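You operate a simulated robot arm through the tools that you are given. There is no shell and no other tool. Be economical: measure what you need, move in short steps, check, and stop when the job is done.

The job below is to be done with a simulated robot arm. You get a single attempt, and the scene is never put back.

TASK
Swing the turntable a quarter turn and tighten the brown pad's bolt with the short key.
Fine: open the turntable latch, swing the turntable and close the latch before the bolt goes in; leave it so; the key goes back in its cup. Set down upright: short key.

It is judged by the outcome, as a careful person would: the job done as asked, and still so three seconds after it is handed in. It fails if anything else is knocked over, pushed out of place, dropped, spilled or broken.

THE ROBOT
A 7-joint arm with a two-finger parallel gripper, fixed in place. Base frame: the origin is at the foot of the arm, x ahead of it, y to its left, z up; the work surface is at about z = 0. Readings come in m, rad, newtons and seconds.
With the tool pointing down near the work surface it reaches from about 0.24 to 0.62 m from the base axis. Its first joint turns from -1.152 to 1.152 rad. Payload 2.6 kg.
The tool frame sits at the grasp point between the pads (the TCP): z along the fingers, y along the line on which they close. The tips reach 0.03 m beyond it. The gripper opens to 0.094 m. The fingers are 0.028 m wide and 0.01 m thick; the gripper's body (0.05 by 0.096 m) begins 0.055 m behind the TCP.
Orientation is told as [roll, pitch, yaw] about the base's x, y, z axes, in that order, counted from this pose: with the fingers straight down and closing along the base's y, the tool's x points along the base's -x, its y along +y and its z along -z.

THE INTERFACE
- The arm moves only by the tool move_arm. Its arguments are lists of equal length, an entry for each row: "offset": the shift along the tool's x, y, z in units of 25 mm (1.0 is 25 mm), a list of three; "turn": the turn, a rotation vector about the tool's x, y, z in units of 4 degrees (1.0 is 4 degrees), a list of three; "fingers": the finger opening in m, from 0 to 0.094. In form: {"offset": [[tx, ty, tz], ...], "turn": [[wx, wy, wz], ...], "fingers": [fingers, ...]}. A call has 1 to 10 rows; each row shifts and turns the commanded pose from where the row before left it, along the tool's axes as they then stand. A call with a number of a shift or a turn outside -1 to 1 is refused whole. Each row takes 0.2 s and may step no farther than 0.05 m and 0.15 rad from the row before; otherwise, or with a gripper value out of range, the whole call is refused. A pose out of reach is approached as far as the arm can. The call stops where the force on the tool passes 90 N (or 10 N more than at its start, if that is more) or the arm is blocked; 0.2 s more then pass. The fingers move at their own pace (about 0.072 m/s each) and stop on an object; they squeeze with about 23 N. The grip force told is the motor's: it shows also when the fingers shut on nothing. Time passes only in rows, and 0.2 s behind the last, so rows that do not move let the fingers close. The reply holds the time, the measured pose of the TCP, the force on the tool along the base axes, the opening and the grip force, in the units named above and with some noise, with the torque about the TCP (base axes, N m) and any sound that the robot's microphone picked up, and new pictures: "pictures" is both (left out), scene, wrist or none.
- Cameras (640 x 400 px; columns grow to the right, rows downward): "scene" is fixed at [0.0439, 0.4359, 0.5732]; the picture's right is [-0.71, -0.70, 0.00], its down [-0.33, 0.33, -0.89] and it looks along [0.62, -0.63, -0.47] (base axes); focal length 345 px, centre (320, 200). "wrist" rides on the gripper at [0.076, 0.014, -0.103] in the tool frame; the picture's right is [-0.18, 0.98, 0.00], its down [-0.75, -0.14, -0.64] and it looks along [-0.63, -0.12, 0.77] (tool axes); focal length 243 px, centre (320, 200).
- locate(camera, pixels): for up to 12 pixels [column, row] of the newest picture of that camera ("zoom" is the newest enlarged one), the place [x, y, z] in the base frame of the surface seen there, good to about 0.002 m. It takes no simulated time.
- zoom(camera, box): a new picture of the part [left, top, right, bottom] of that camera's present view, enlarged. It takes no simulated time.
- sign_off(): hands the job in; it is judged then, once.

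Keep the steps short. Do not move on a guess: measure, check each grasp and each placing, and mend mistakes. In all there are 80 turns and 200 pictures (those below and enlarged ones count). Leave the gripper open and the arm clear of the work at the hand-in unless told otherwise, and finish with a single line.

The tools are called after "Call:" as name(argument=value, ...) on one line, values as JSON. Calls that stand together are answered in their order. move_arm: Moves the arm, as the interface text tells. Its arguments: {"type":"object","properties":{"offset":{"type":"array"},"turn":{"type":"array"},"fingers":{"type":"array"},"pictures":{"type":"string","enum":["both","scene","wrist","none"]}},"required":["offset","turn","fingers"]} The other tools are called the same way: locate (camera, pixels) gives the place of the surface under pixels of a picture; zoom (camera, box) takes an enlarged picture of a part of a camera's view; sign_off () hands the job in.

At the start:

```text
clock: 0.0
eef_pos: [0.3553, -0.069, 0.3854]
ee_rot: [-0.001, 0.001, -0.001]
contact_force: [1.5, -0.2, -0.1]
moment: [-0.02, -0.02, -0.01]
opening: 0.0942
grasp_force: 0.0
```

scene: 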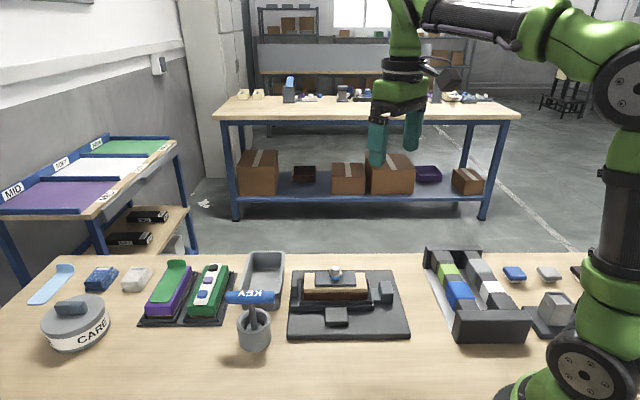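
wrist: 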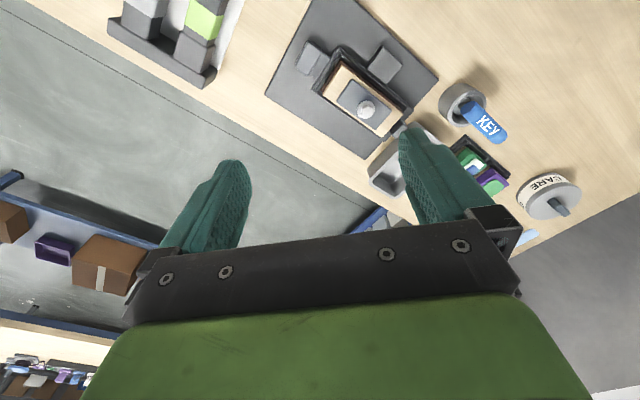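

I see the key in a cup at about (254,325) and a fixture plate at about (347,300). I'll enlarge both areas to find the turntable, latch, pad and bolt.

Call:
zoom(camera="scene", box=[220, 240, 420, 365])

Call:
zoom(camera="scene", box=[410, 230, 610, 355])

Call:
zoom(camera="wrist", box=[250, 0, 530, 175])

Call:
zoom(camera="scene", box=[20, 240, 250, 365])

```text
3.20 times, centred on (320, 302) of scene
```

zoom: 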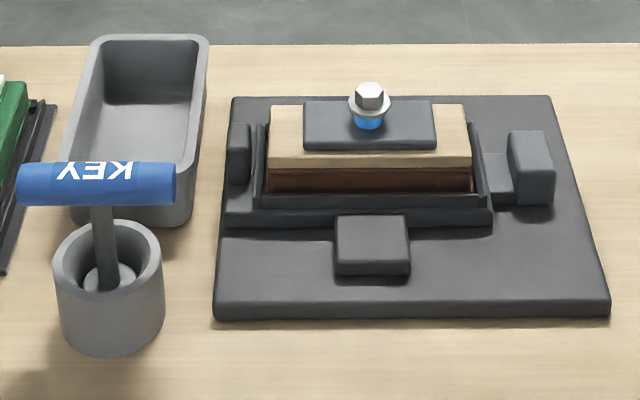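

```text
3.20 times, centred on (510, 292) of scene
```

zoom: 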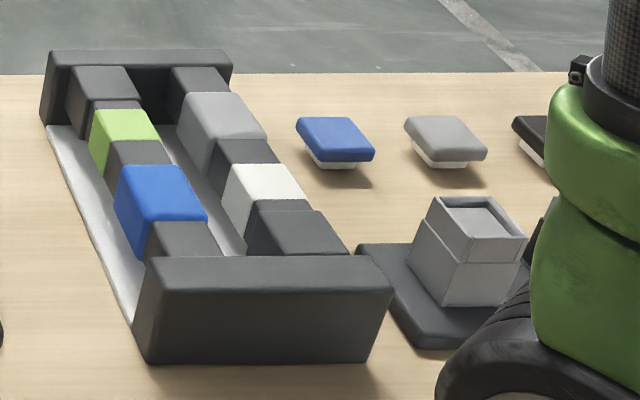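

```text
2.29 times, centred on (390, 88) of wrist
```

zoom: 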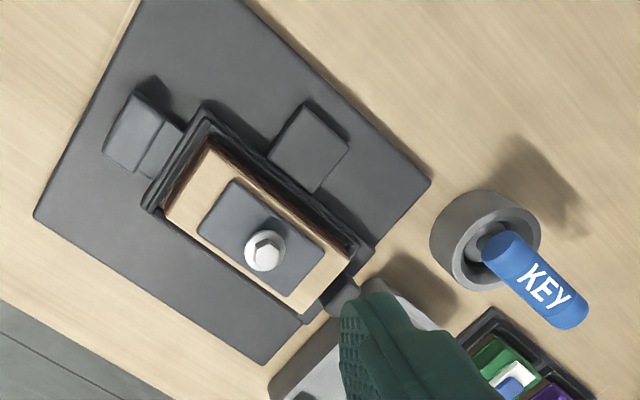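

```text
2.78 times, centred on (135, 302) of scene
```

zoom: 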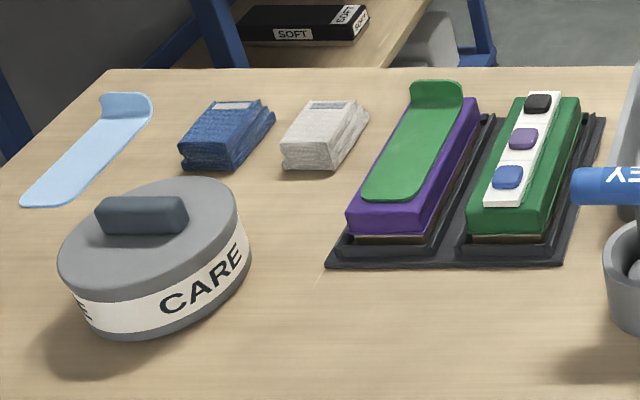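

The fixture has a tray holding a brown/wood stack with a bolt, and three small blocks around it. I'll measure them.

Call:
zoom(camera="scene", box=[280, 250, 420, 345])

Call:
locate(camera="scene", pixels=[[293, 272], [391, 271], [410, 337], [288, 337], [335, 270], [376, 294], [386, 291], [337, 312], [337, 322], [294, 287], [254, 297], [254, 345]])

Call:
locate(camera="wrist", pixels=[[311, 57], [385, 64], [366, 107], [403, 122], [352, 72], [310, 95], [300, 120], [483, 122], [460, 105], [474, 107], [500, 137], [345, 75]])

```text
4.21 times, centred on (350, 298) of scene
```

zoom: 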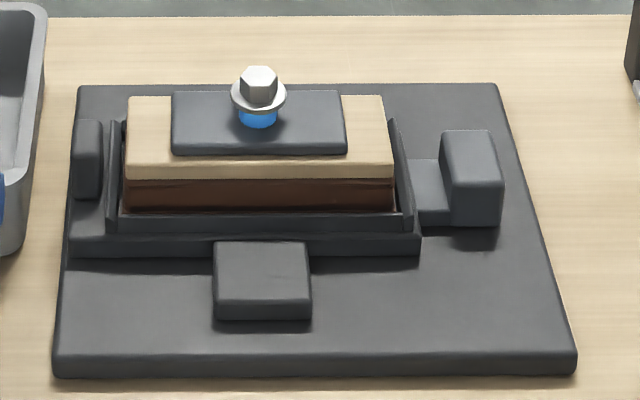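

```text
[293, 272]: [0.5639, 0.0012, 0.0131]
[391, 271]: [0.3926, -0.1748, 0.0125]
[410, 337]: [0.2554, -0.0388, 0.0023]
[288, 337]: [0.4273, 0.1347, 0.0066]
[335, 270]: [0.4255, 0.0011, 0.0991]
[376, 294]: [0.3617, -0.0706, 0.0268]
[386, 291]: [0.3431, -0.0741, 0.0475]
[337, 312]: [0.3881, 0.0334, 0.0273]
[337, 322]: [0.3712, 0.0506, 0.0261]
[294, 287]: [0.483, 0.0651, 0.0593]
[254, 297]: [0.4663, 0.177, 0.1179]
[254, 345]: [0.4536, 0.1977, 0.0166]
```

```text
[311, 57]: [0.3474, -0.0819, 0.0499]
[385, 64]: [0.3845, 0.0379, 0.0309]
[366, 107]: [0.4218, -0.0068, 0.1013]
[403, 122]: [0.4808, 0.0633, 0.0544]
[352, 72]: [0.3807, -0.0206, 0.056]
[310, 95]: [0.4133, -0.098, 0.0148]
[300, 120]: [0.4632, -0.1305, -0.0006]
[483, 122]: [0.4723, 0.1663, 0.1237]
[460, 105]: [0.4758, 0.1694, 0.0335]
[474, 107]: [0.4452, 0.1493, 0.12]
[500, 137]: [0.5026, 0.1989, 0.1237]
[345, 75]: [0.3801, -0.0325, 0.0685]
```

I need a closer top view of the fixture. The arm tilts its camera downward (turn +y) and moves back a little; nothing is near the gripper at this height.

Call:
move_arm(offset=[[0.3, 1, 0.3], [0.3, 1, 0.3], [0, 0, 0.5], [0, 0, 0.5], [0, 0, 0.5], [0, 0, 0.5]], turn=[[0, 1, 0], [0, 1, 0], [0, 1, 0], [0, 1, 0], [0, 1, 0], [0, 1, 0]], fingers=[0.094, 0.094, 0.094, 0.094, 0.094, 0.094], pictures="wrist")

```text
clock: 1.4
eef_pos: [0.3275, -0.0181, 0.3232]
ee_rot: [0.001, 0.419, 0.001]
contact_force: [-0.3, 0.2, 0.1]
moment: [-0.01, -0.01, 0.0]
opening: 0.0939
grasp_force: 0.1
```

wrist: 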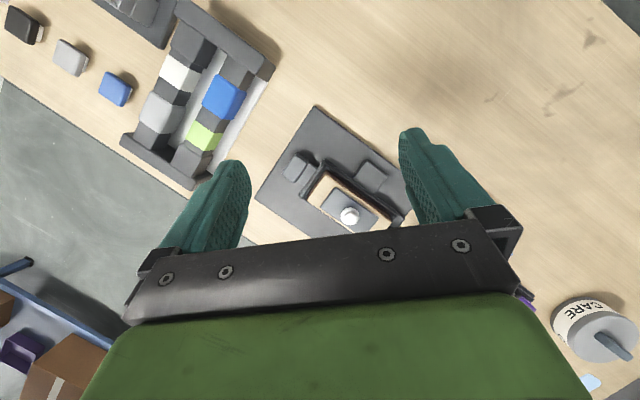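

The fixture sits at about (335,180). I'll enlarge it.

Call:
zoom(camera="wrist", box=[245, 100, 425, 245])

```text
2.76 times, centred on (335, 172) of wrist
```

zoom: 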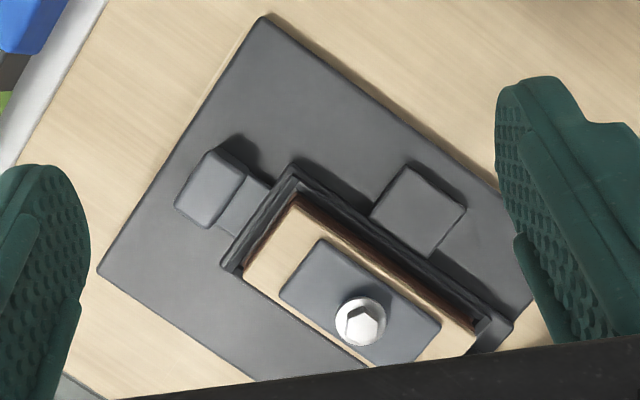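

Part of the fixture is hidden by the gripper. I'll move back about 7 cm towards the base to see all of it.

Call:
move_arm(offset=[[1, 0, 0], [1, 0, 0], [1, 0.4, 0]], turn=[[0, 0, 0], [0, 0, 0], [0, 0, 0]], fingers=[0.094, 0.094, 0.094], pictures="wrist")

Call:
zoom(camera="wrist", box=[235, 110, 435, 250])

```text
clock: 2.2
eef_pos: [0.258, -0.0091, 0.355]
ee_rot: [0.001, 0.42, 0.0]
contact_force: [-0.1, -0.2, -0.2]
moment: [-0.01, -0.02, 0.0]
opening: 0.094
grasp_force: 0.0
```

wrist: 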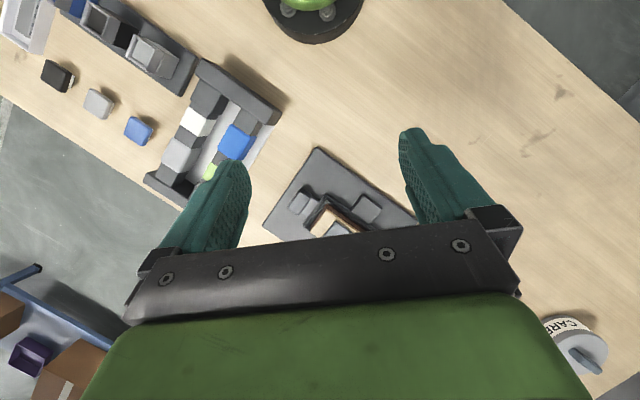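

```text
2.86 times, centred on (335, 180) of wrist
```

zoom: 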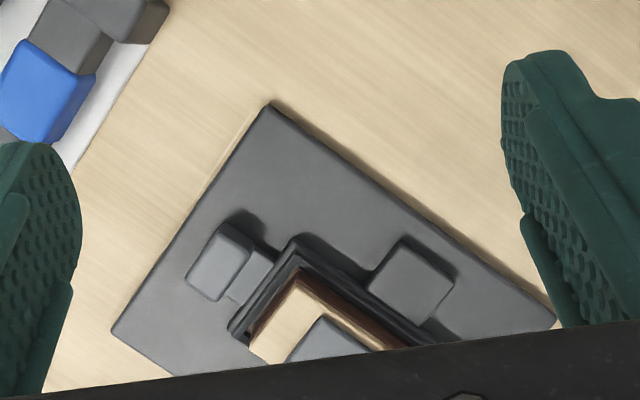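

That was the wrong way: image down is forward. I'll move forward and lower so the fixture lies in the upper part of the wrist view, still well above it (tips stay over z≈0.22).

Call:
move_arm(offset=[[-1, 0, 0.1], [-1, 0, 0.1], [-1, 0, 0.1], [-1, 0, 0.1], [-1, 0, 0.1], [-1, 0, 0.1], [-1, 0, 0.1]], turn=[[0, 0, 0], [0, 0, 0], [0, 0, 0], [0, 0, 0], [0, 0, 0], [0, 0, 0], [0, 0, 0]], fingers=[0.094, 0.094, 0.094, 0.094, 0.094, 0.094, 0.094], pictures="wrist")

Call:
zoom(camera="wrist", box=[230, 20, 470, 170])

```text
clock: 3.8
eef_pos: [0.4101, -0.0077, 0.2672]
ee_rot: [0.0, 0.419, 0.0]
contact_force: [-0.9, -0.6, -0.2]
moment: [-0.03, 0.01, -0.02]
opening: 0.0942
grasp_force: 0.0
```

wrist: 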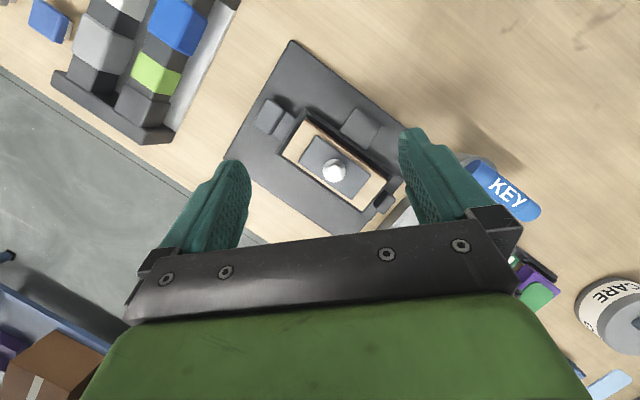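

```text
2.67 times, centred on (350, 95) of wrist
```

zoom: 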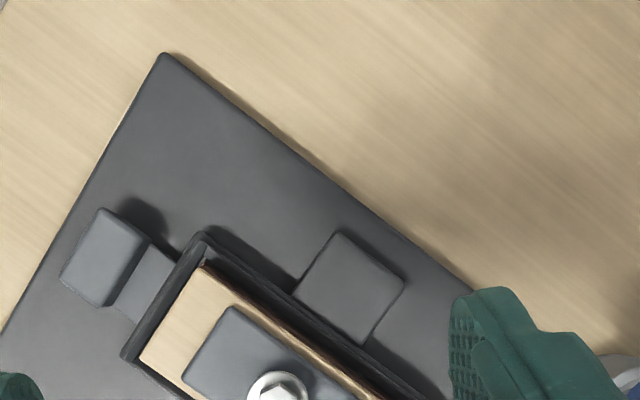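

Call:
zoom(camera="wrist", box=[220, 30, 430, 240])

Call:
locate(camera="wrist", pixels=[[291, 41], [269, 115], [287, 123], [361, 128], [361, 152], [334, 168], [335, 205], [384, 201], [373, 217], [303, 118], [352, 160], [295, 150]])

```text
1.90 times, centred on (325, 135) of wrist
```

zoom: 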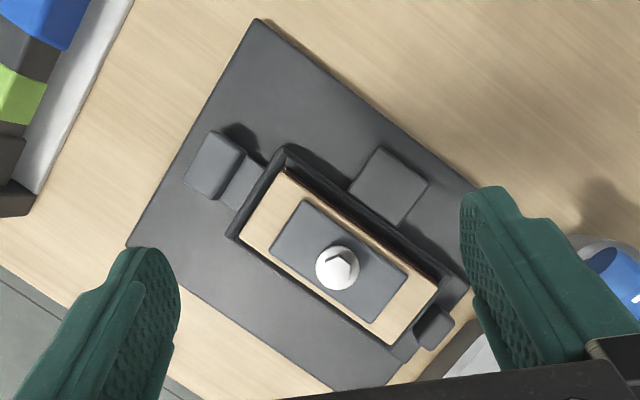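

```text
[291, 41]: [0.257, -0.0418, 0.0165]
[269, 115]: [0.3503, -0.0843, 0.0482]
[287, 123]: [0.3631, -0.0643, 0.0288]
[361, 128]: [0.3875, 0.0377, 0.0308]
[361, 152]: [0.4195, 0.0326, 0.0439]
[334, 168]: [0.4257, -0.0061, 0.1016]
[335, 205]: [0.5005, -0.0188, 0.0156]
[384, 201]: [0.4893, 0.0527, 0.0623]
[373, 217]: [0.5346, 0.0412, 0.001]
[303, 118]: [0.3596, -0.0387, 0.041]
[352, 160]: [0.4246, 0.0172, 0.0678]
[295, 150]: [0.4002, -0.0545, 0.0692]
```

I'll re-zoom the scene view and measure the tray's underside, latch and low block heights.

Call:
zoom(camera="scene", box=[284, 262, 400, 335])

```text
5.48 times, centred on (342, 298) of scene
```

zoom: 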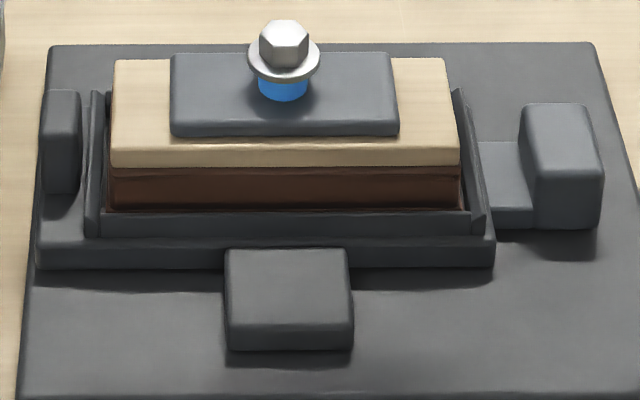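

Call:
locate(camera="zoom", pixels=[[150, 262], [150, 243], [150, 290], [420, 262], [285, 255], [285, 305], [285, 340], [505, 180], [510, 218], [560, 125], [565, 205], [60, 150]])

Call:
locate(camera="zoom", pixels=[[40, 265], [492, 265], [492, 240], [525, 110], [585, 110], [600, 170], [535, 170], [75, 95], [45, 95], [230, 250], [348, 250], [285, 185]])

```text
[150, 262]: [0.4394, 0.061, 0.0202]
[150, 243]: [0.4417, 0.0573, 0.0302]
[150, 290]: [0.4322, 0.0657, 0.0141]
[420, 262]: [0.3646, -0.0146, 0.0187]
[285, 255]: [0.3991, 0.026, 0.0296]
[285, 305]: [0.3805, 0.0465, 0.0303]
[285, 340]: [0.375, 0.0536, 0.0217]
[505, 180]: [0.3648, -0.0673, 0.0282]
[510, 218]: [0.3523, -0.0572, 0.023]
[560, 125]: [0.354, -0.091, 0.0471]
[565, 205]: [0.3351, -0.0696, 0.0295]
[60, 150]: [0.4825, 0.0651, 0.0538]
```

```text
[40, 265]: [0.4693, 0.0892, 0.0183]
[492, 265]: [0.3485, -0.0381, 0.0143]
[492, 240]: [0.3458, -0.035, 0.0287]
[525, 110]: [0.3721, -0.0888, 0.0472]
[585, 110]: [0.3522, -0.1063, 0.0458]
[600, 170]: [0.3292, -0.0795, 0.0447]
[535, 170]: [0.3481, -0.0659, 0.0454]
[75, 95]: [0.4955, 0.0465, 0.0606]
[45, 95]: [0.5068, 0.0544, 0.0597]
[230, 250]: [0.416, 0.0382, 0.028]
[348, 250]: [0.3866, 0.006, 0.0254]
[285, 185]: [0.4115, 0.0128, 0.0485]
```

My reading of the fixture, in a frame centred on the bolt (0.425,-0.004):

- **Turntable:** a base at z 0.018–0.031, with a tall post handle at (0.489,0.053) and a low lug on its side.
- **Latch:** the knob at (0.350,-0.085), with a tongue against the base's end. It probably slides outward along (-0.7,-0.7).
- **Swing:** counter-clockwise, which brings the lug to the latch.

Next I level the tool and go above the latch knob.

Call:
move_arm(offset=[[0, -0.52, 0], [0, -0.52, 0], [0, -0.52, 0], [0, -0.52, 0], [0, -0.52, 0], [0, -0.52, 0], [0.8, 0, 0.5], [0.8, 0, 0.5], [0.8, 0, 0.5]], turn=[[0, -1, 0], [0, -1, 0], [0, -1, 0], [0, -1, 0], [0, -1, 0], [0, -1, 0], [0, 0, -1], [0, 0, 0], [0, 0, 0]], fingers=[0.094, 0.094, 0.094, 0.094, 0.094, 0.094, 0.07, 0.07, 0.07], pictures="none")

Call:
move_arm(offset=[[0, 0, 0.3], [0, 0, 0.3], [0, 0, 0.3], [0, 0, 0.3], [0, 0, 0], [0, 0, 0], [0, 0, 0], [0, 0, 0], [0, 0, 0], [0, 0, 0]], turn=[[0, 0, -1], [0, 0, -1], [0, 0, -1], [0, 0, -1], [0, 0, -1], [0, 0, -1], [0, 0, -1], [0, 0, -1], [0, 0, -1], [0, 0, -1]], fingers=[0.07, 0.07, 0.07, 0.07, 0.07, 0.07, 0.07, 0.07, 0.07, 0.07])

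```text
clock: 5.8
eef_pos: [0.3506, -0.0905, 0.2299]
ee_rot: [0.001, -0.001, 0.069]
contact_force: [-0.1, 0.2, 0.2]
moment: [-0.02, 0.02, -0.01]
opening: 0.0699
grasp_force: 0.1
```

```text
clock: 8.0
eef_pos: [0.3518, -0.0895, 0.198]
ee_rot: [-0.001, 0.0, 0.769]
contact_force: [0.3, -0.3, -0.5]
moment: [0.0, 0.03, -0.01]
opening: 0.07
grasp_force: 0.2
```

scene: 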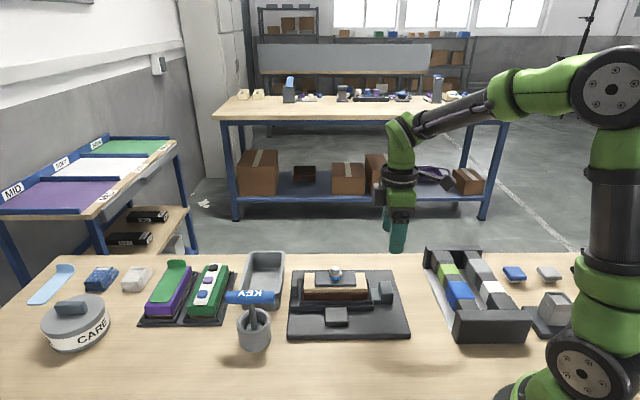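
wrist: 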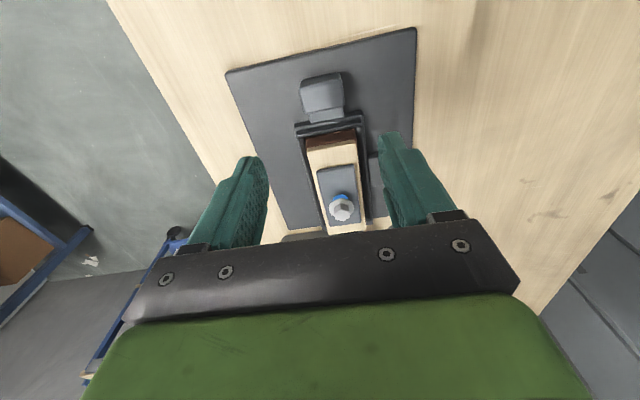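

The gripper is over the latch at yaw 0.77. I'll measure the knob more exactly in the wrist view.

Call:
zoom(camera="wrist", box=[270, 50, 390, 150])

Call:
locate(camera="wrist", pixels=[[304, 87], [337, 78], [341, 103], [309, 108], [322, 93], [326, 117], [228, 74], [414, 30]])

```text
4.00 times, centred on (330, 100) of wrist
```

zoom: 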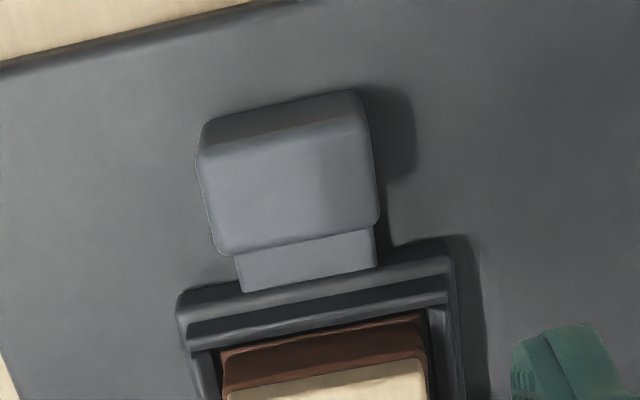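

```text
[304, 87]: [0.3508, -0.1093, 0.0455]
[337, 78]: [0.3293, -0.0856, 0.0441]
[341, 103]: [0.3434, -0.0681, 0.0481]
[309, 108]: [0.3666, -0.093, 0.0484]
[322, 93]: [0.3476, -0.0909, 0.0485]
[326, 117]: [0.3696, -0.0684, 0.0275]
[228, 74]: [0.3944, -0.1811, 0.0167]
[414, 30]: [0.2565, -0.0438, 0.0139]
```

Knob centre is about (0.3475,-0.089), top z 0.048. I'll correct by 3–4 mm and descend to TCP z≈0.05 with fingers at 0.06.

Call:
move_arm(offset=[[0.1, 0.14, 0], [0, 0, 1], [0, 0, 1], [0, 0, 1], [0, 0, 1], [0, 0, 1], [0, 0, 0.85]], turn=[[0, 0, -0.23], [0, 0, 0], [0, 0, 0], [0, 0, 0], [0, 0, 0], [0, 0, 0], [0, 0, 0]], fingers=[0.06, 0.06, 0.06, 0.06, 0.06, 0.06, 0.06])

```text
clock: 9.6
eef_pos: [0.3462, -0.0907, 0.0523]
ee_rot: [0.0, -0.002, 0.785]
contact_force: [0.6, -0.4, 0.0]
moment: [-0.03, 0.0, 0.0]
opening: 0.0601
grasp_force: 0.0
```

scene: 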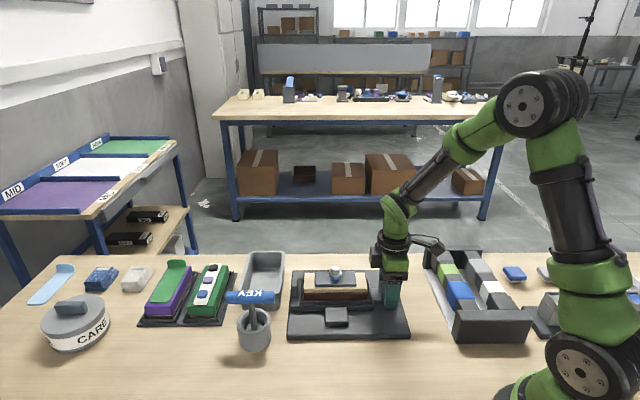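
wrist: 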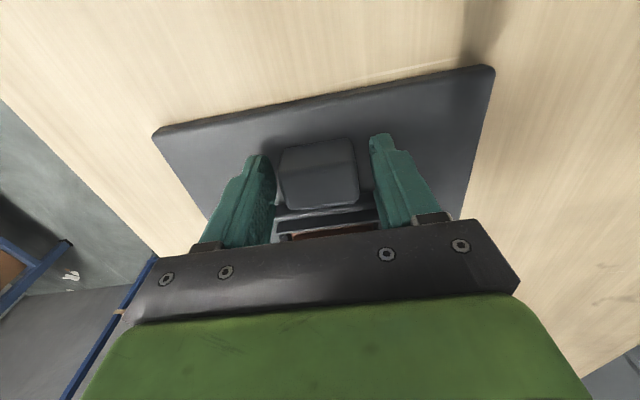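

The knob sits between the fingers, clear on both sides. I'll close on it.

Call:
move_arm(offset=[[0, 0, 0], [0, 0, 0], [0, 0, 0]], turn=[[0, 0, 0], [0, 0, 0], [0, 0, 0]], fingers=[0.03, 0.02, 0.02], pictures="none")

```text
clock: 10.4
eef_pos: [0.3471, -0.0906, 0.0532]
ee_rot: [-0.003, -0.001, 0.783]
contact_force: [2.6, -5.7, 12.3]
moment: [0.9, -0.06, 0.16]
opening: 0.0438
grasp_force: 44.4
```

The opening stopped at 0.044, wider than the measured 0.033. I'll look before pulling.

Call:
zoom(camera="scene", box=[345, 240, 435, 320])

Call:
zoom(camera="wrist", box=[220, 110, 440, 250])

```text
5.00 times, centred on (390, 280) of scene
```

zoom: 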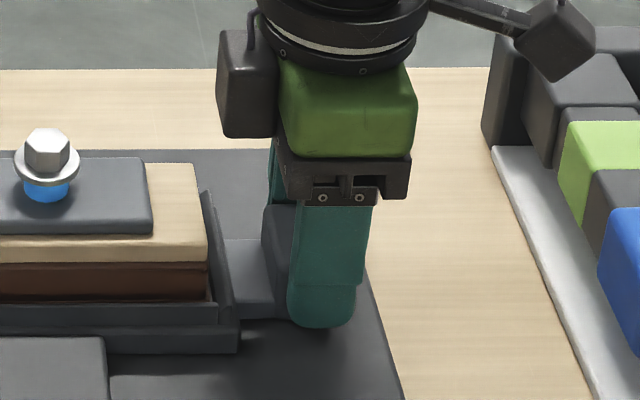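

```text
2.86 times, centred on (330, 180) of wrist
```

zoom: 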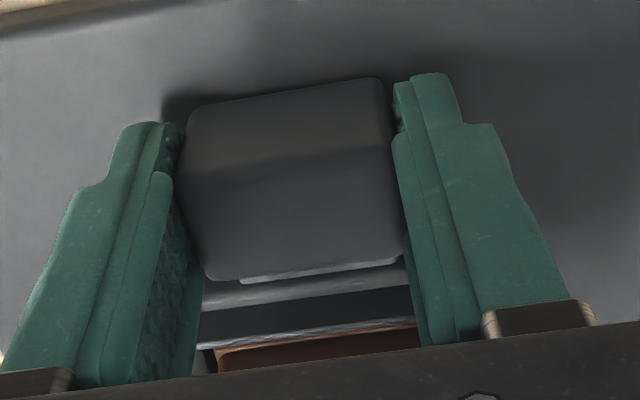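

The fingers are on both sides of the knob. I'll pull outward (tool +x) in 5 mm steps and watch the force.

Call:
move_arm(offset=[[0.2, 0, 0], [0.2, 0, 0]], turn=[[0, 0, 0], [0, 0, 0]], fingers=[0.02, 0.02])

Call:
zoom(camera="scene", box=[345, 240, 435, 320])

```text
clock: 11.0
eef_pos: [0.3403, -0.0972, 0.0545]
ee_rot: [-0.003, -0.002, 0.785]
contact_force: [6.8, -4.9, 16.2]
moment: [0.33, -0.04, -0.18]
opening: 0.0438
grasp_force: 44.4
```

scene: 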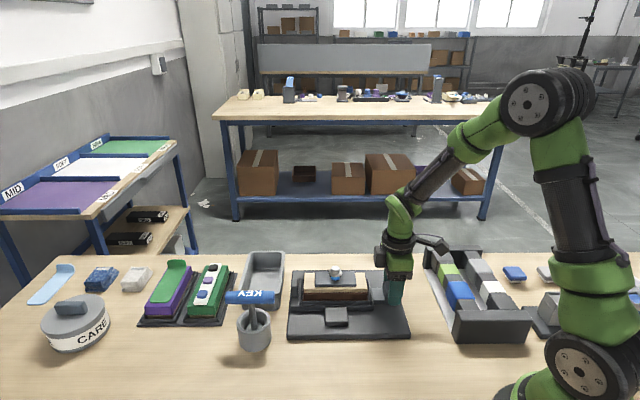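
wrist: 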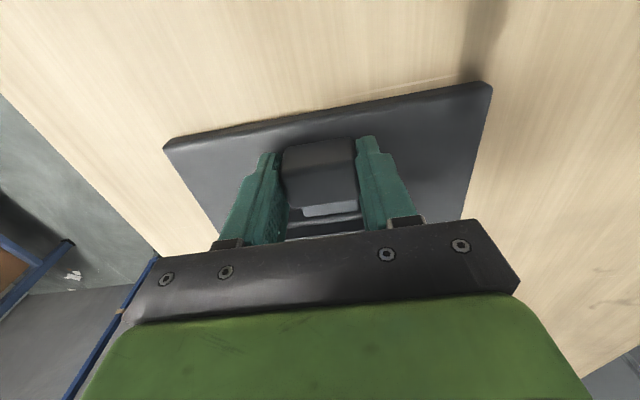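

```text
5.00 times, centred on (390, 280) of scene
```

zoom: 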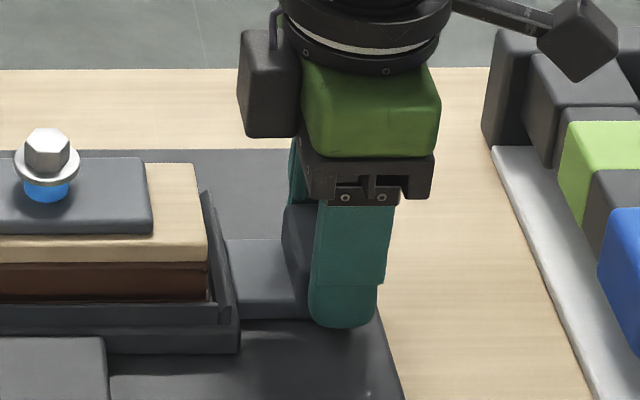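

The knob and tongue follow outward with low force. I'll pull on.

Call:
move_arm(offset=[[0.2, 0, 0], [0.2, 0, 0], [0.2, 0, 0]], turn=[[0, 0, 0], [0, 0, 0], [0, 0, 0]], fingers=[0.02, 0.02, 0.02], pictures="wrist")

Call:
zoom(camera="scene", box=[345, 240, 435, 320])

```text
clock: 11.8
eef_pos: [0.3332, -0.1036, 0.0546]
ee_rot: [-0.005, -0.007, 0.787]
contact_force: [38.2, 16.0, -3.1]
moment: [0.78, 0.24, -0.8]
opening: 0.044
grasp_force: 45.1
```

wrist: 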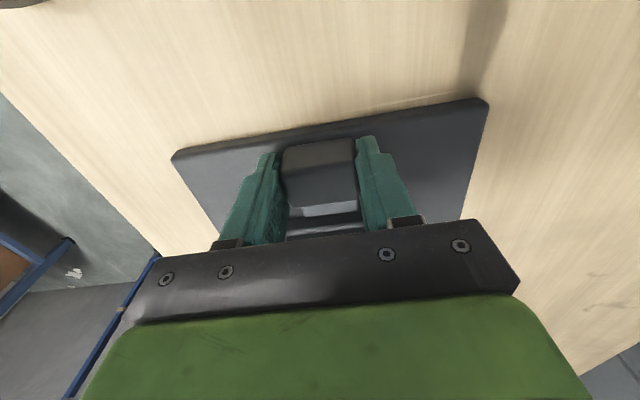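

```text
5.00 times, centred on (390, 280) of scene
```

zoom: 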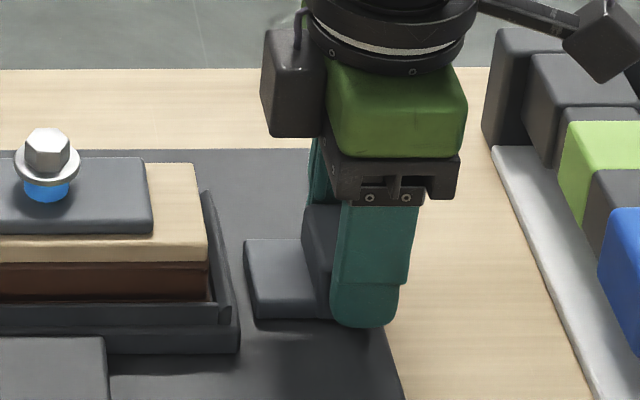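

The tongue has left the turntable's end (gap at zoom (245,280)), and the force rise says it's at the end stop. I'll relax the pull, open, and lift straight up.

Call:
move_arm(offset=[[-0.2, 0, 0], [0, 0, 0], [0, 0, 0], [0, 0, 1], [0, 0, -1], [0, 0, -1], [0, 0, -1], [0, 0, -1], [0, 0, -1], [0, 0, -1]], turn=[[0, 0, 0], [0, 0, 0], [0, 0, 0], [0, 0, 0], [0, 0, 0], [0, 0, 0], [0, 0, 0], [0, 0, 0], [0, 0, 0], [0, 0, 0]], fingers=[0.02, 0.065, 0.065, 0.065, 0.065, 0.065, 0.065, 0.065, 0.065, 0.065], pictures="wrist")

Call:
zoom(camera="scene", box=[284, 262, 412, 342])

```text
clock: 12.8
eef_pos: [0.3325, -0.1037, 0.0454]
ee_rot: [-0.001, 0.002, 0.783]
contact_force: [-3.4, 1.5, 9.7]
moment: [-0.07, -0.16, 0.03]
opening: 0.0647
grasp_force: 0.0
stopped in row 4: the force on the tool passed its limit at 162 N (the readings are from after the stop); the commanded pose is now the measured one
```

wrist: 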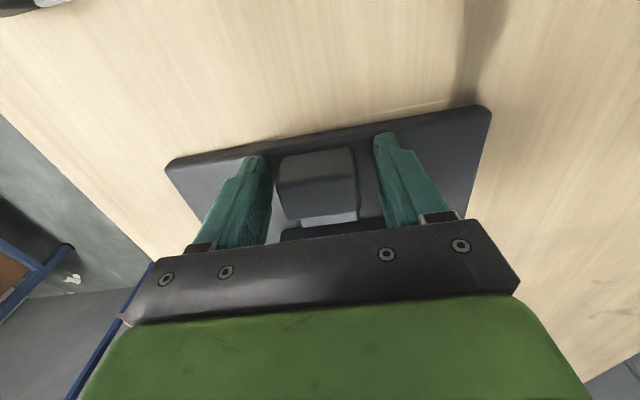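

```text
5.00 times, centred on (348, 302) of scene
```

zoom: 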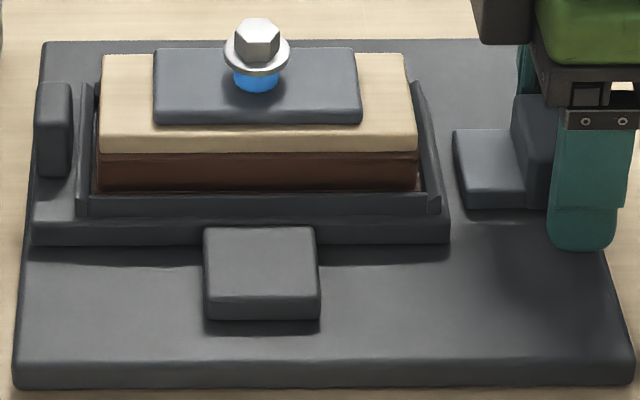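

My mistake: one row had the wrong sign and pressed the tips onto the plate. The call stopped there, and the fixture looks unmoved with the latch open. Now I lift up (tool -z) and check the plate position.

Call:
move_arm(offset=[[0, 0, -1], [0, 0, -1], [0, 0, -1], [0, 0, -1], [0, 0, -1], [0, 0, -1]], turn=[[0, 0, 0], [0, 0, 0], [0, 0, 0], [0, 0, 0], [0, 0, 0], [0, 0, 0]], fingers=[0.065, 0.065, 0.065, 0.065, 0.065, 0.065])

Call:
locate(camera="scene", pixels=[[293, 272], [391, 271], [288, 337], [335, 270], [294, 287], [337, 312], [387, 290], [376, 294]])

Call:
zoom(camera="wrist", box=[220, 20, 430, 240])

```text
clock: 14.2
eef_pos: [0.3328, -0.1047, 0.1971]
ee_rot: [0.002, 0.002, 0.784]
contact_force: [0.3, 0.0, -0.7]
moment: [0.01, 0.0, -0.01]
opening: 0.065
grasp_force: 0.0
```

scene: 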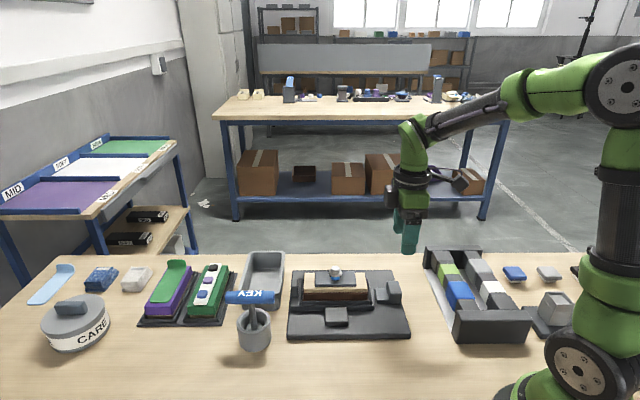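
wrist: 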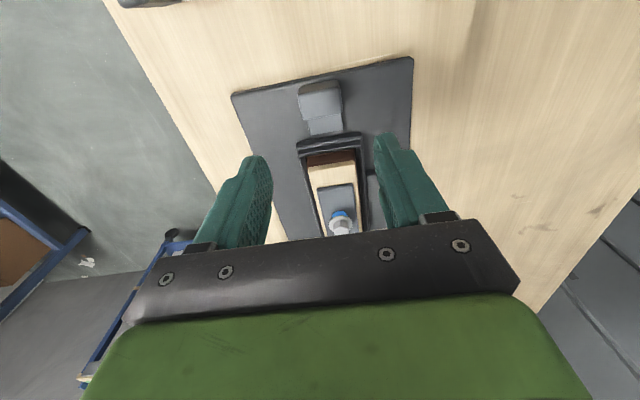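

```text
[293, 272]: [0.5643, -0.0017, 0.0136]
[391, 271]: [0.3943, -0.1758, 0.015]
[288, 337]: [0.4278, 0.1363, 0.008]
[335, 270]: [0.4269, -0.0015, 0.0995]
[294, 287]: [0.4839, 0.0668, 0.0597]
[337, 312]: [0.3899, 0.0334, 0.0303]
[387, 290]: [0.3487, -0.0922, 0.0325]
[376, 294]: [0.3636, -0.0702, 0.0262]
```

```text
1.82 times, centred on (325, 130) of wrist
```

zoom: 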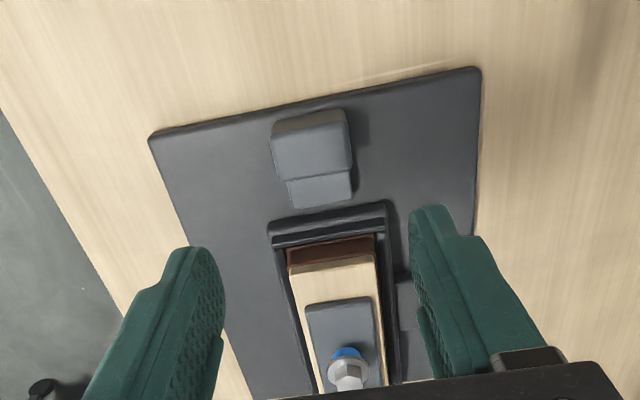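

Plate unmoved, latch open. Next I move over to the handle post at about (0.49,0.055), staying at z≈0.2, above the bolt and key.

Call:
move_arm(offset=[[-1, 0, 0], [-1, 0, 0], [-1, 0, 0], [-1, 0, 0], [-1, 0, 0], [-1, 0, 0], [-1, 0, 0], [-1, 0, 0]], turn=[[0, 0, 0], [0, 0, 0], [0, 0, 0], [0, 0, 0], [0, 0, 0], [0, 0, 0], [0, 0, 0], [0, 0, 0]], fingers=[0.065, 0.065, 0.065, 0.065, 0.065, 0.065, 0.065, 0.065])

Call:
zoom(camera="wrist", box=[240, 0, 440, 160])

```text
clock: 16.0
eef_pos: [0.4747, 0.039, 0.1946]
ee_rot: [0.002, 0.003, 0.782]
contact_force: [0.0, 0.5, -0.3]
moment: [0.0, 0.02, -0.02]
opening: 0.0649
grasp_force: 0.0
```

scene: 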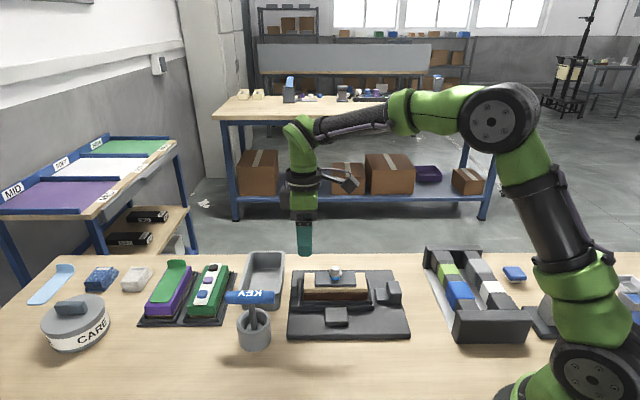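
wrist: 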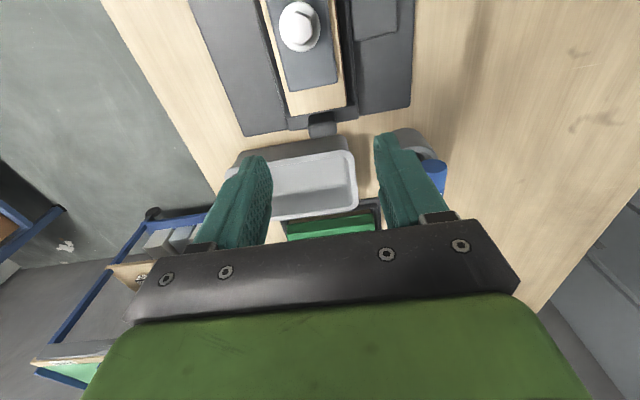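

```text
2.50 times, centred on (340, 80) of wrist
```

zoom: 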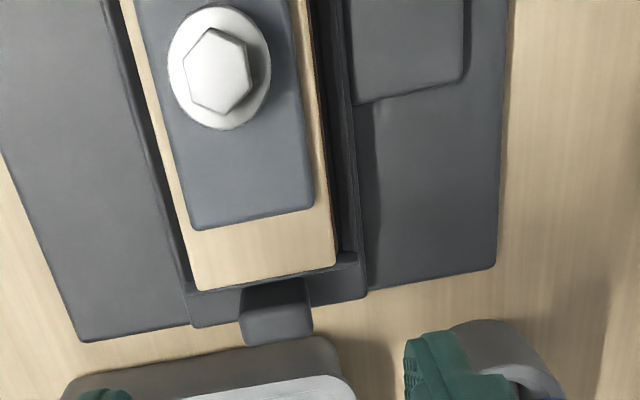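

The grey bin is close behind the handle. I'll measure the handle and the bin rim.

Call:
locate(camera="zoom", pixels=[[246, 345], [312, 340], [277, 330], [275, 295], [242, 295], [305, 290], [200, 375], [320, 355], [230, 395], [200, 70], [230, 55], [120, 300]])

Call:
zoom(camera="scene", box=[230, 240, 350, 340])

```text
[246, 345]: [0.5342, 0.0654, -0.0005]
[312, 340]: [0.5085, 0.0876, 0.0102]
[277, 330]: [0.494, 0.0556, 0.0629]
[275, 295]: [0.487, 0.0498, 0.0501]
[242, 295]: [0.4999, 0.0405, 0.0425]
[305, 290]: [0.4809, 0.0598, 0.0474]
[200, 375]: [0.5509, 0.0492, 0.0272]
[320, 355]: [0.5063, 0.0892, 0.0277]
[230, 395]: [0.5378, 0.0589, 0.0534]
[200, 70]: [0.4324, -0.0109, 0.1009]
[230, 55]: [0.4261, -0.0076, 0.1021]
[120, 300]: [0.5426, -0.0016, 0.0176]
```

```text
4.00 times, centred on (290, 290) of scene
```

zoom: 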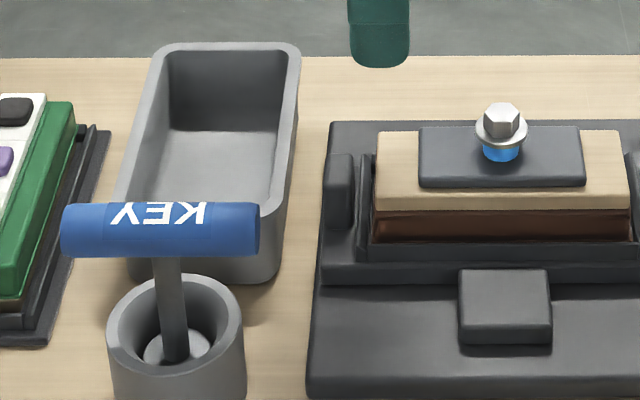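

Call:
zoom(camera="wrist", box=[300, 90, 360, 150])

```text
6.67 times, centred on (330, 120) of wrist
```

zoom: 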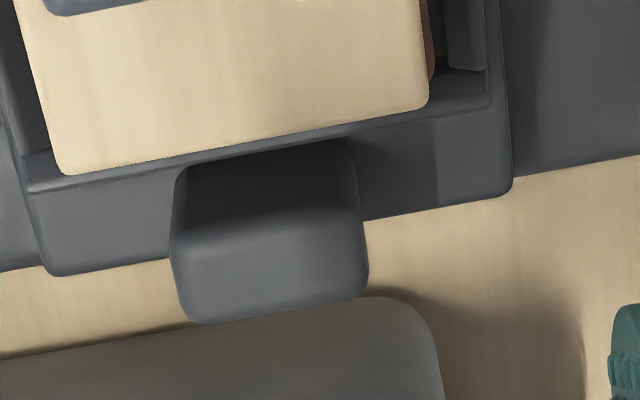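

Call:
locate(camera="zoom", pixels=[[185, 255], [355, 235], [360, 280], [195, 312], [270, 270], [190, 175], [345, 150], [260, 155], [60, 170], [425, 100], [50, 265], [505, 185]])

```text
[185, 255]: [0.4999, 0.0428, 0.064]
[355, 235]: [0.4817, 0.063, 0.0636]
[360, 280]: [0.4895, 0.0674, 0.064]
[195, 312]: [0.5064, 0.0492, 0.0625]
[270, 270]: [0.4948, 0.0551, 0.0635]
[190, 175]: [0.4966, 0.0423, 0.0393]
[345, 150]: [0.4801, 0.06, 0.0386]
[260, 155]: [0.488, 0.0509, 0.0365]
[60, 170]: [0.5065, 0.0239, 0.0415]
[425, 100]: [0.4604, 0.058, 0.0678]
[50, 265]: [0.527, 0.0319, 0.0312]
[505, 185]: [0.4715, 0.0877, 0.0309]
```

Handle centre is (0.494,0.0555), about 27 mm wide, top z 0.064. The tray wall top is 0.042, and the bin starts 12 mm beyond where the finger will be. I'll go down with TCP 8 mm outward of the handle and tips at z≈0.037.

Call:
move_arm(offset=[[-0.67, -0.04, 0], [-0.67, -0.04, 0], [0, 0, 1], [0, 0, 1], [0, 0, 1], [0, 0, 1], [0, 0, 1]], turn=[[0, 0, 0], [0, 0, 0], [0, 0, 0], [0, 0, 0], [0, 0, 0], [0, 0, 0], [0, 0, 0]], fingers=[0.055, 0.055, 0.055, 0.055, 0.055, 0.055, 0.055])

Call:
zoom(camera="scene", box=[230, 240, 350, 340])

```text
clock: 17.6
eef_pos: [0.4999, 0.0608, 0.0693]
ee_rot: [0.0, 0.001, 0.781]
contact_force: [1.1, -0.3, 0.4]
moment: [-0.03, -0.01, 0.01]
opening: 0.0549
grasp_force: 0.1
```

scene: 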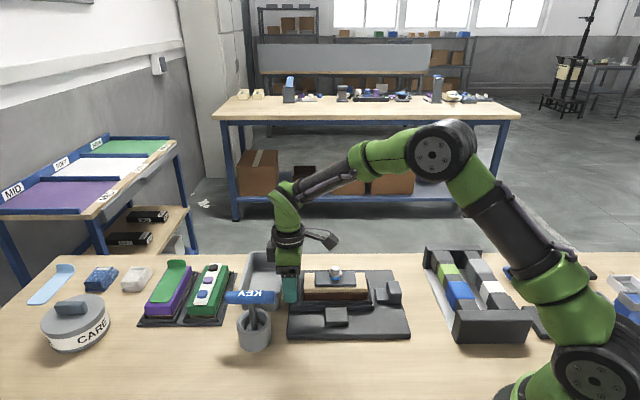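
wrist: 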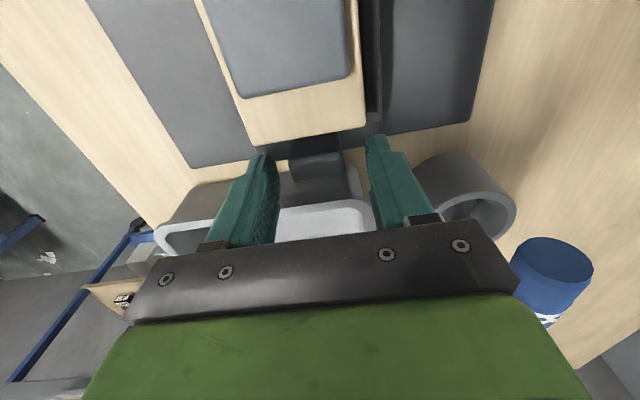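

```text
4.00 times, centred on (290, 290) of scene
```

zoom: 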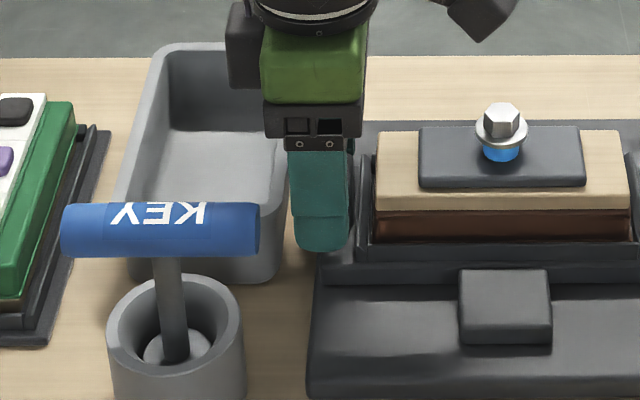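

The fingers straddle the handle, clear of bin and tray. I'll close to feel its width.

Call:
move_arm(offset=[[0, 0, 0], [0, 0, 0], [0, 0, 0]], turn=[[0, 0, 0], [0, 0, 0], [0, 0, 0]], fingers=[0.03, 0.02, 0.015], pictures="wrist")

```text
clock: 18.4
eef_pos: [0.4992, 0.0619, 0.0692]
ee_rot: [0.002, 0.002, 0.784]
contact_force: [2.3, -0.4, -5.3]
moment: [0.11, -0.47, 0.12]
opening: 0.0298
grasp_force: 44.8
```

wrist: 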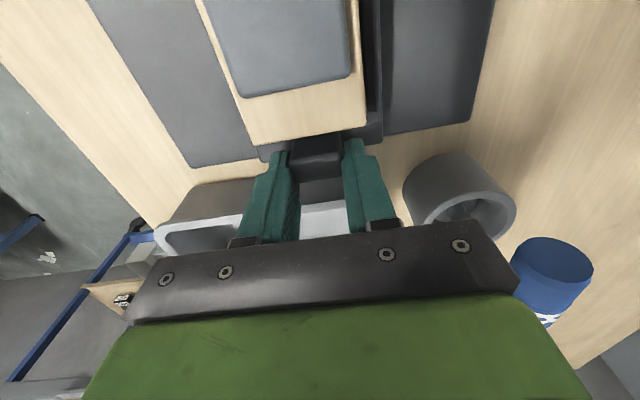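

Gripped at 0.030 width. I'll loosen to 0.034 so nothing binds, then swing counter-clockwise about (0.429,-0.009) with r≈0.1 m, 4° per row. First test is 4 rows.

Call:
move_arm(offset=[[0, 0, 0], [0.0097, 0.2785, 0], [0.0097, 0.2785, 0], [0.0097, 0.2785, 0], [0.0097, 0.2785, 0]], turn=[[0, 0, 0], [0, 0, -1], [0, 0, -1], [0, 0, -1], [0, 0, -1]], fingers=[0.034, 0.034, 0.034, 0.034, 0.034])

Call:
zoom(camera="scene", box=[270, 245, 410, 345])

```text
clock: 19.6
eef_pos: [0.4769, 0.0781, 0.0706]
ee_rot: [0.002, 0.002, 1.063]
contact_force: [1.3, -0.4, 0.0]
moment: [0.02, 0.0, -0.05]
opening: 0.034
grasp_force: 0.1
```

scene: 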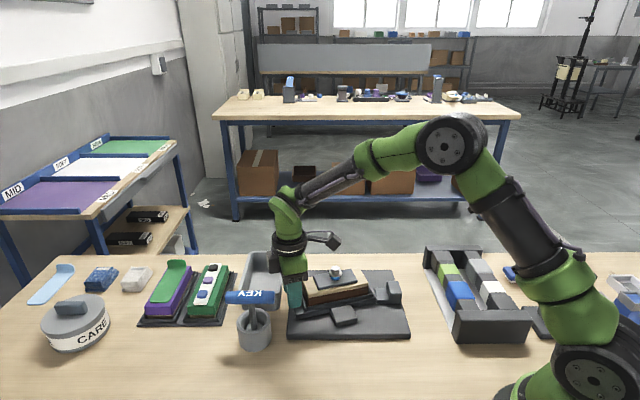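
wrist: 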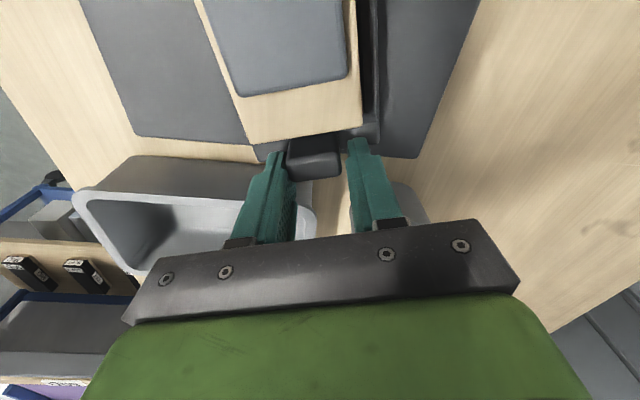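

```text
4.00 times, centred on (340, 295) of scene
```

zoom: 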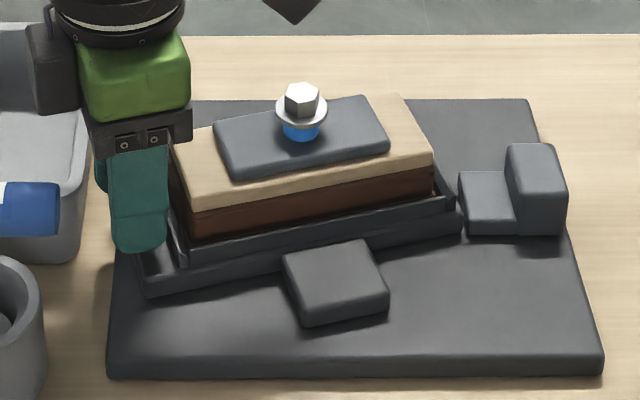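

The table and its lug turn freely. I'll continue 8 rows, watching the clearance to the key (about 3 cm).

Call:
move_arm(offset=[[0.0097, 0.2785, 0], [0.0097, 0.2785, 0], [0.0097, 0.2785, 0], [0.0097, 0.2785, 0], [0.0097, 0.2785, 0], [0.0097, 0.2785, 0], [0.0097, 0.2785, 0], [0.0097, 0.2785, 0]], turn=[[0, 0, -1], [0, 0, -1], [0, 0, -1], [0, 0, -1], [0, 0, -1], [0, 0, -1], [0, 0, -1], [0, 0, -1]], fingers=[0.034, 0.034, 0.034, 0.034, 0.034, 0.034, 0.034, 0.034])

```text
clock: 21.4
eef_pos: [0.4235, 0.0892, 0.0699]
ee_rot: [0.003, 0.0, 1.621]
contact_force: [0.3, 0.4, 0.2]
moment: [0.01, 0.0, -0.06]
opening: 0.0339
grasp_force: 0.2
```

scene: 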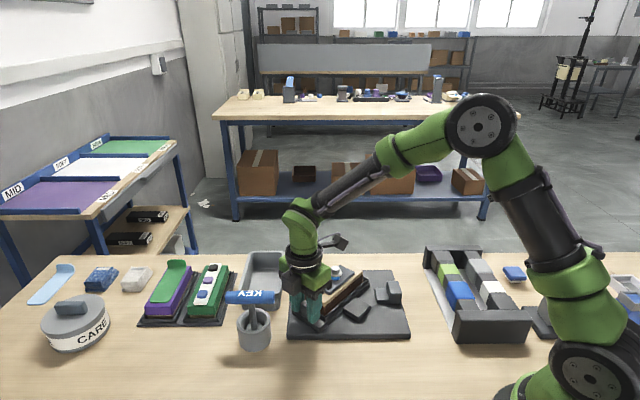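
wrist: 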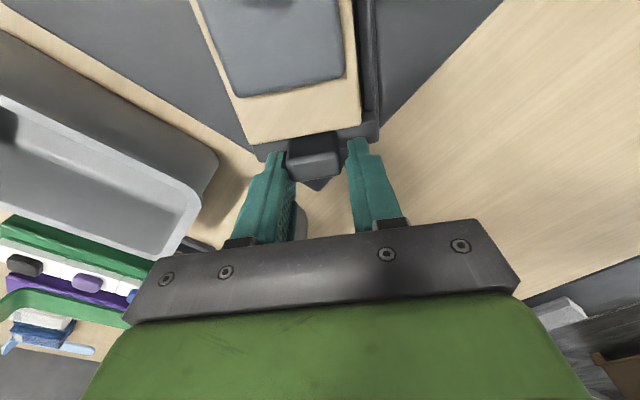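

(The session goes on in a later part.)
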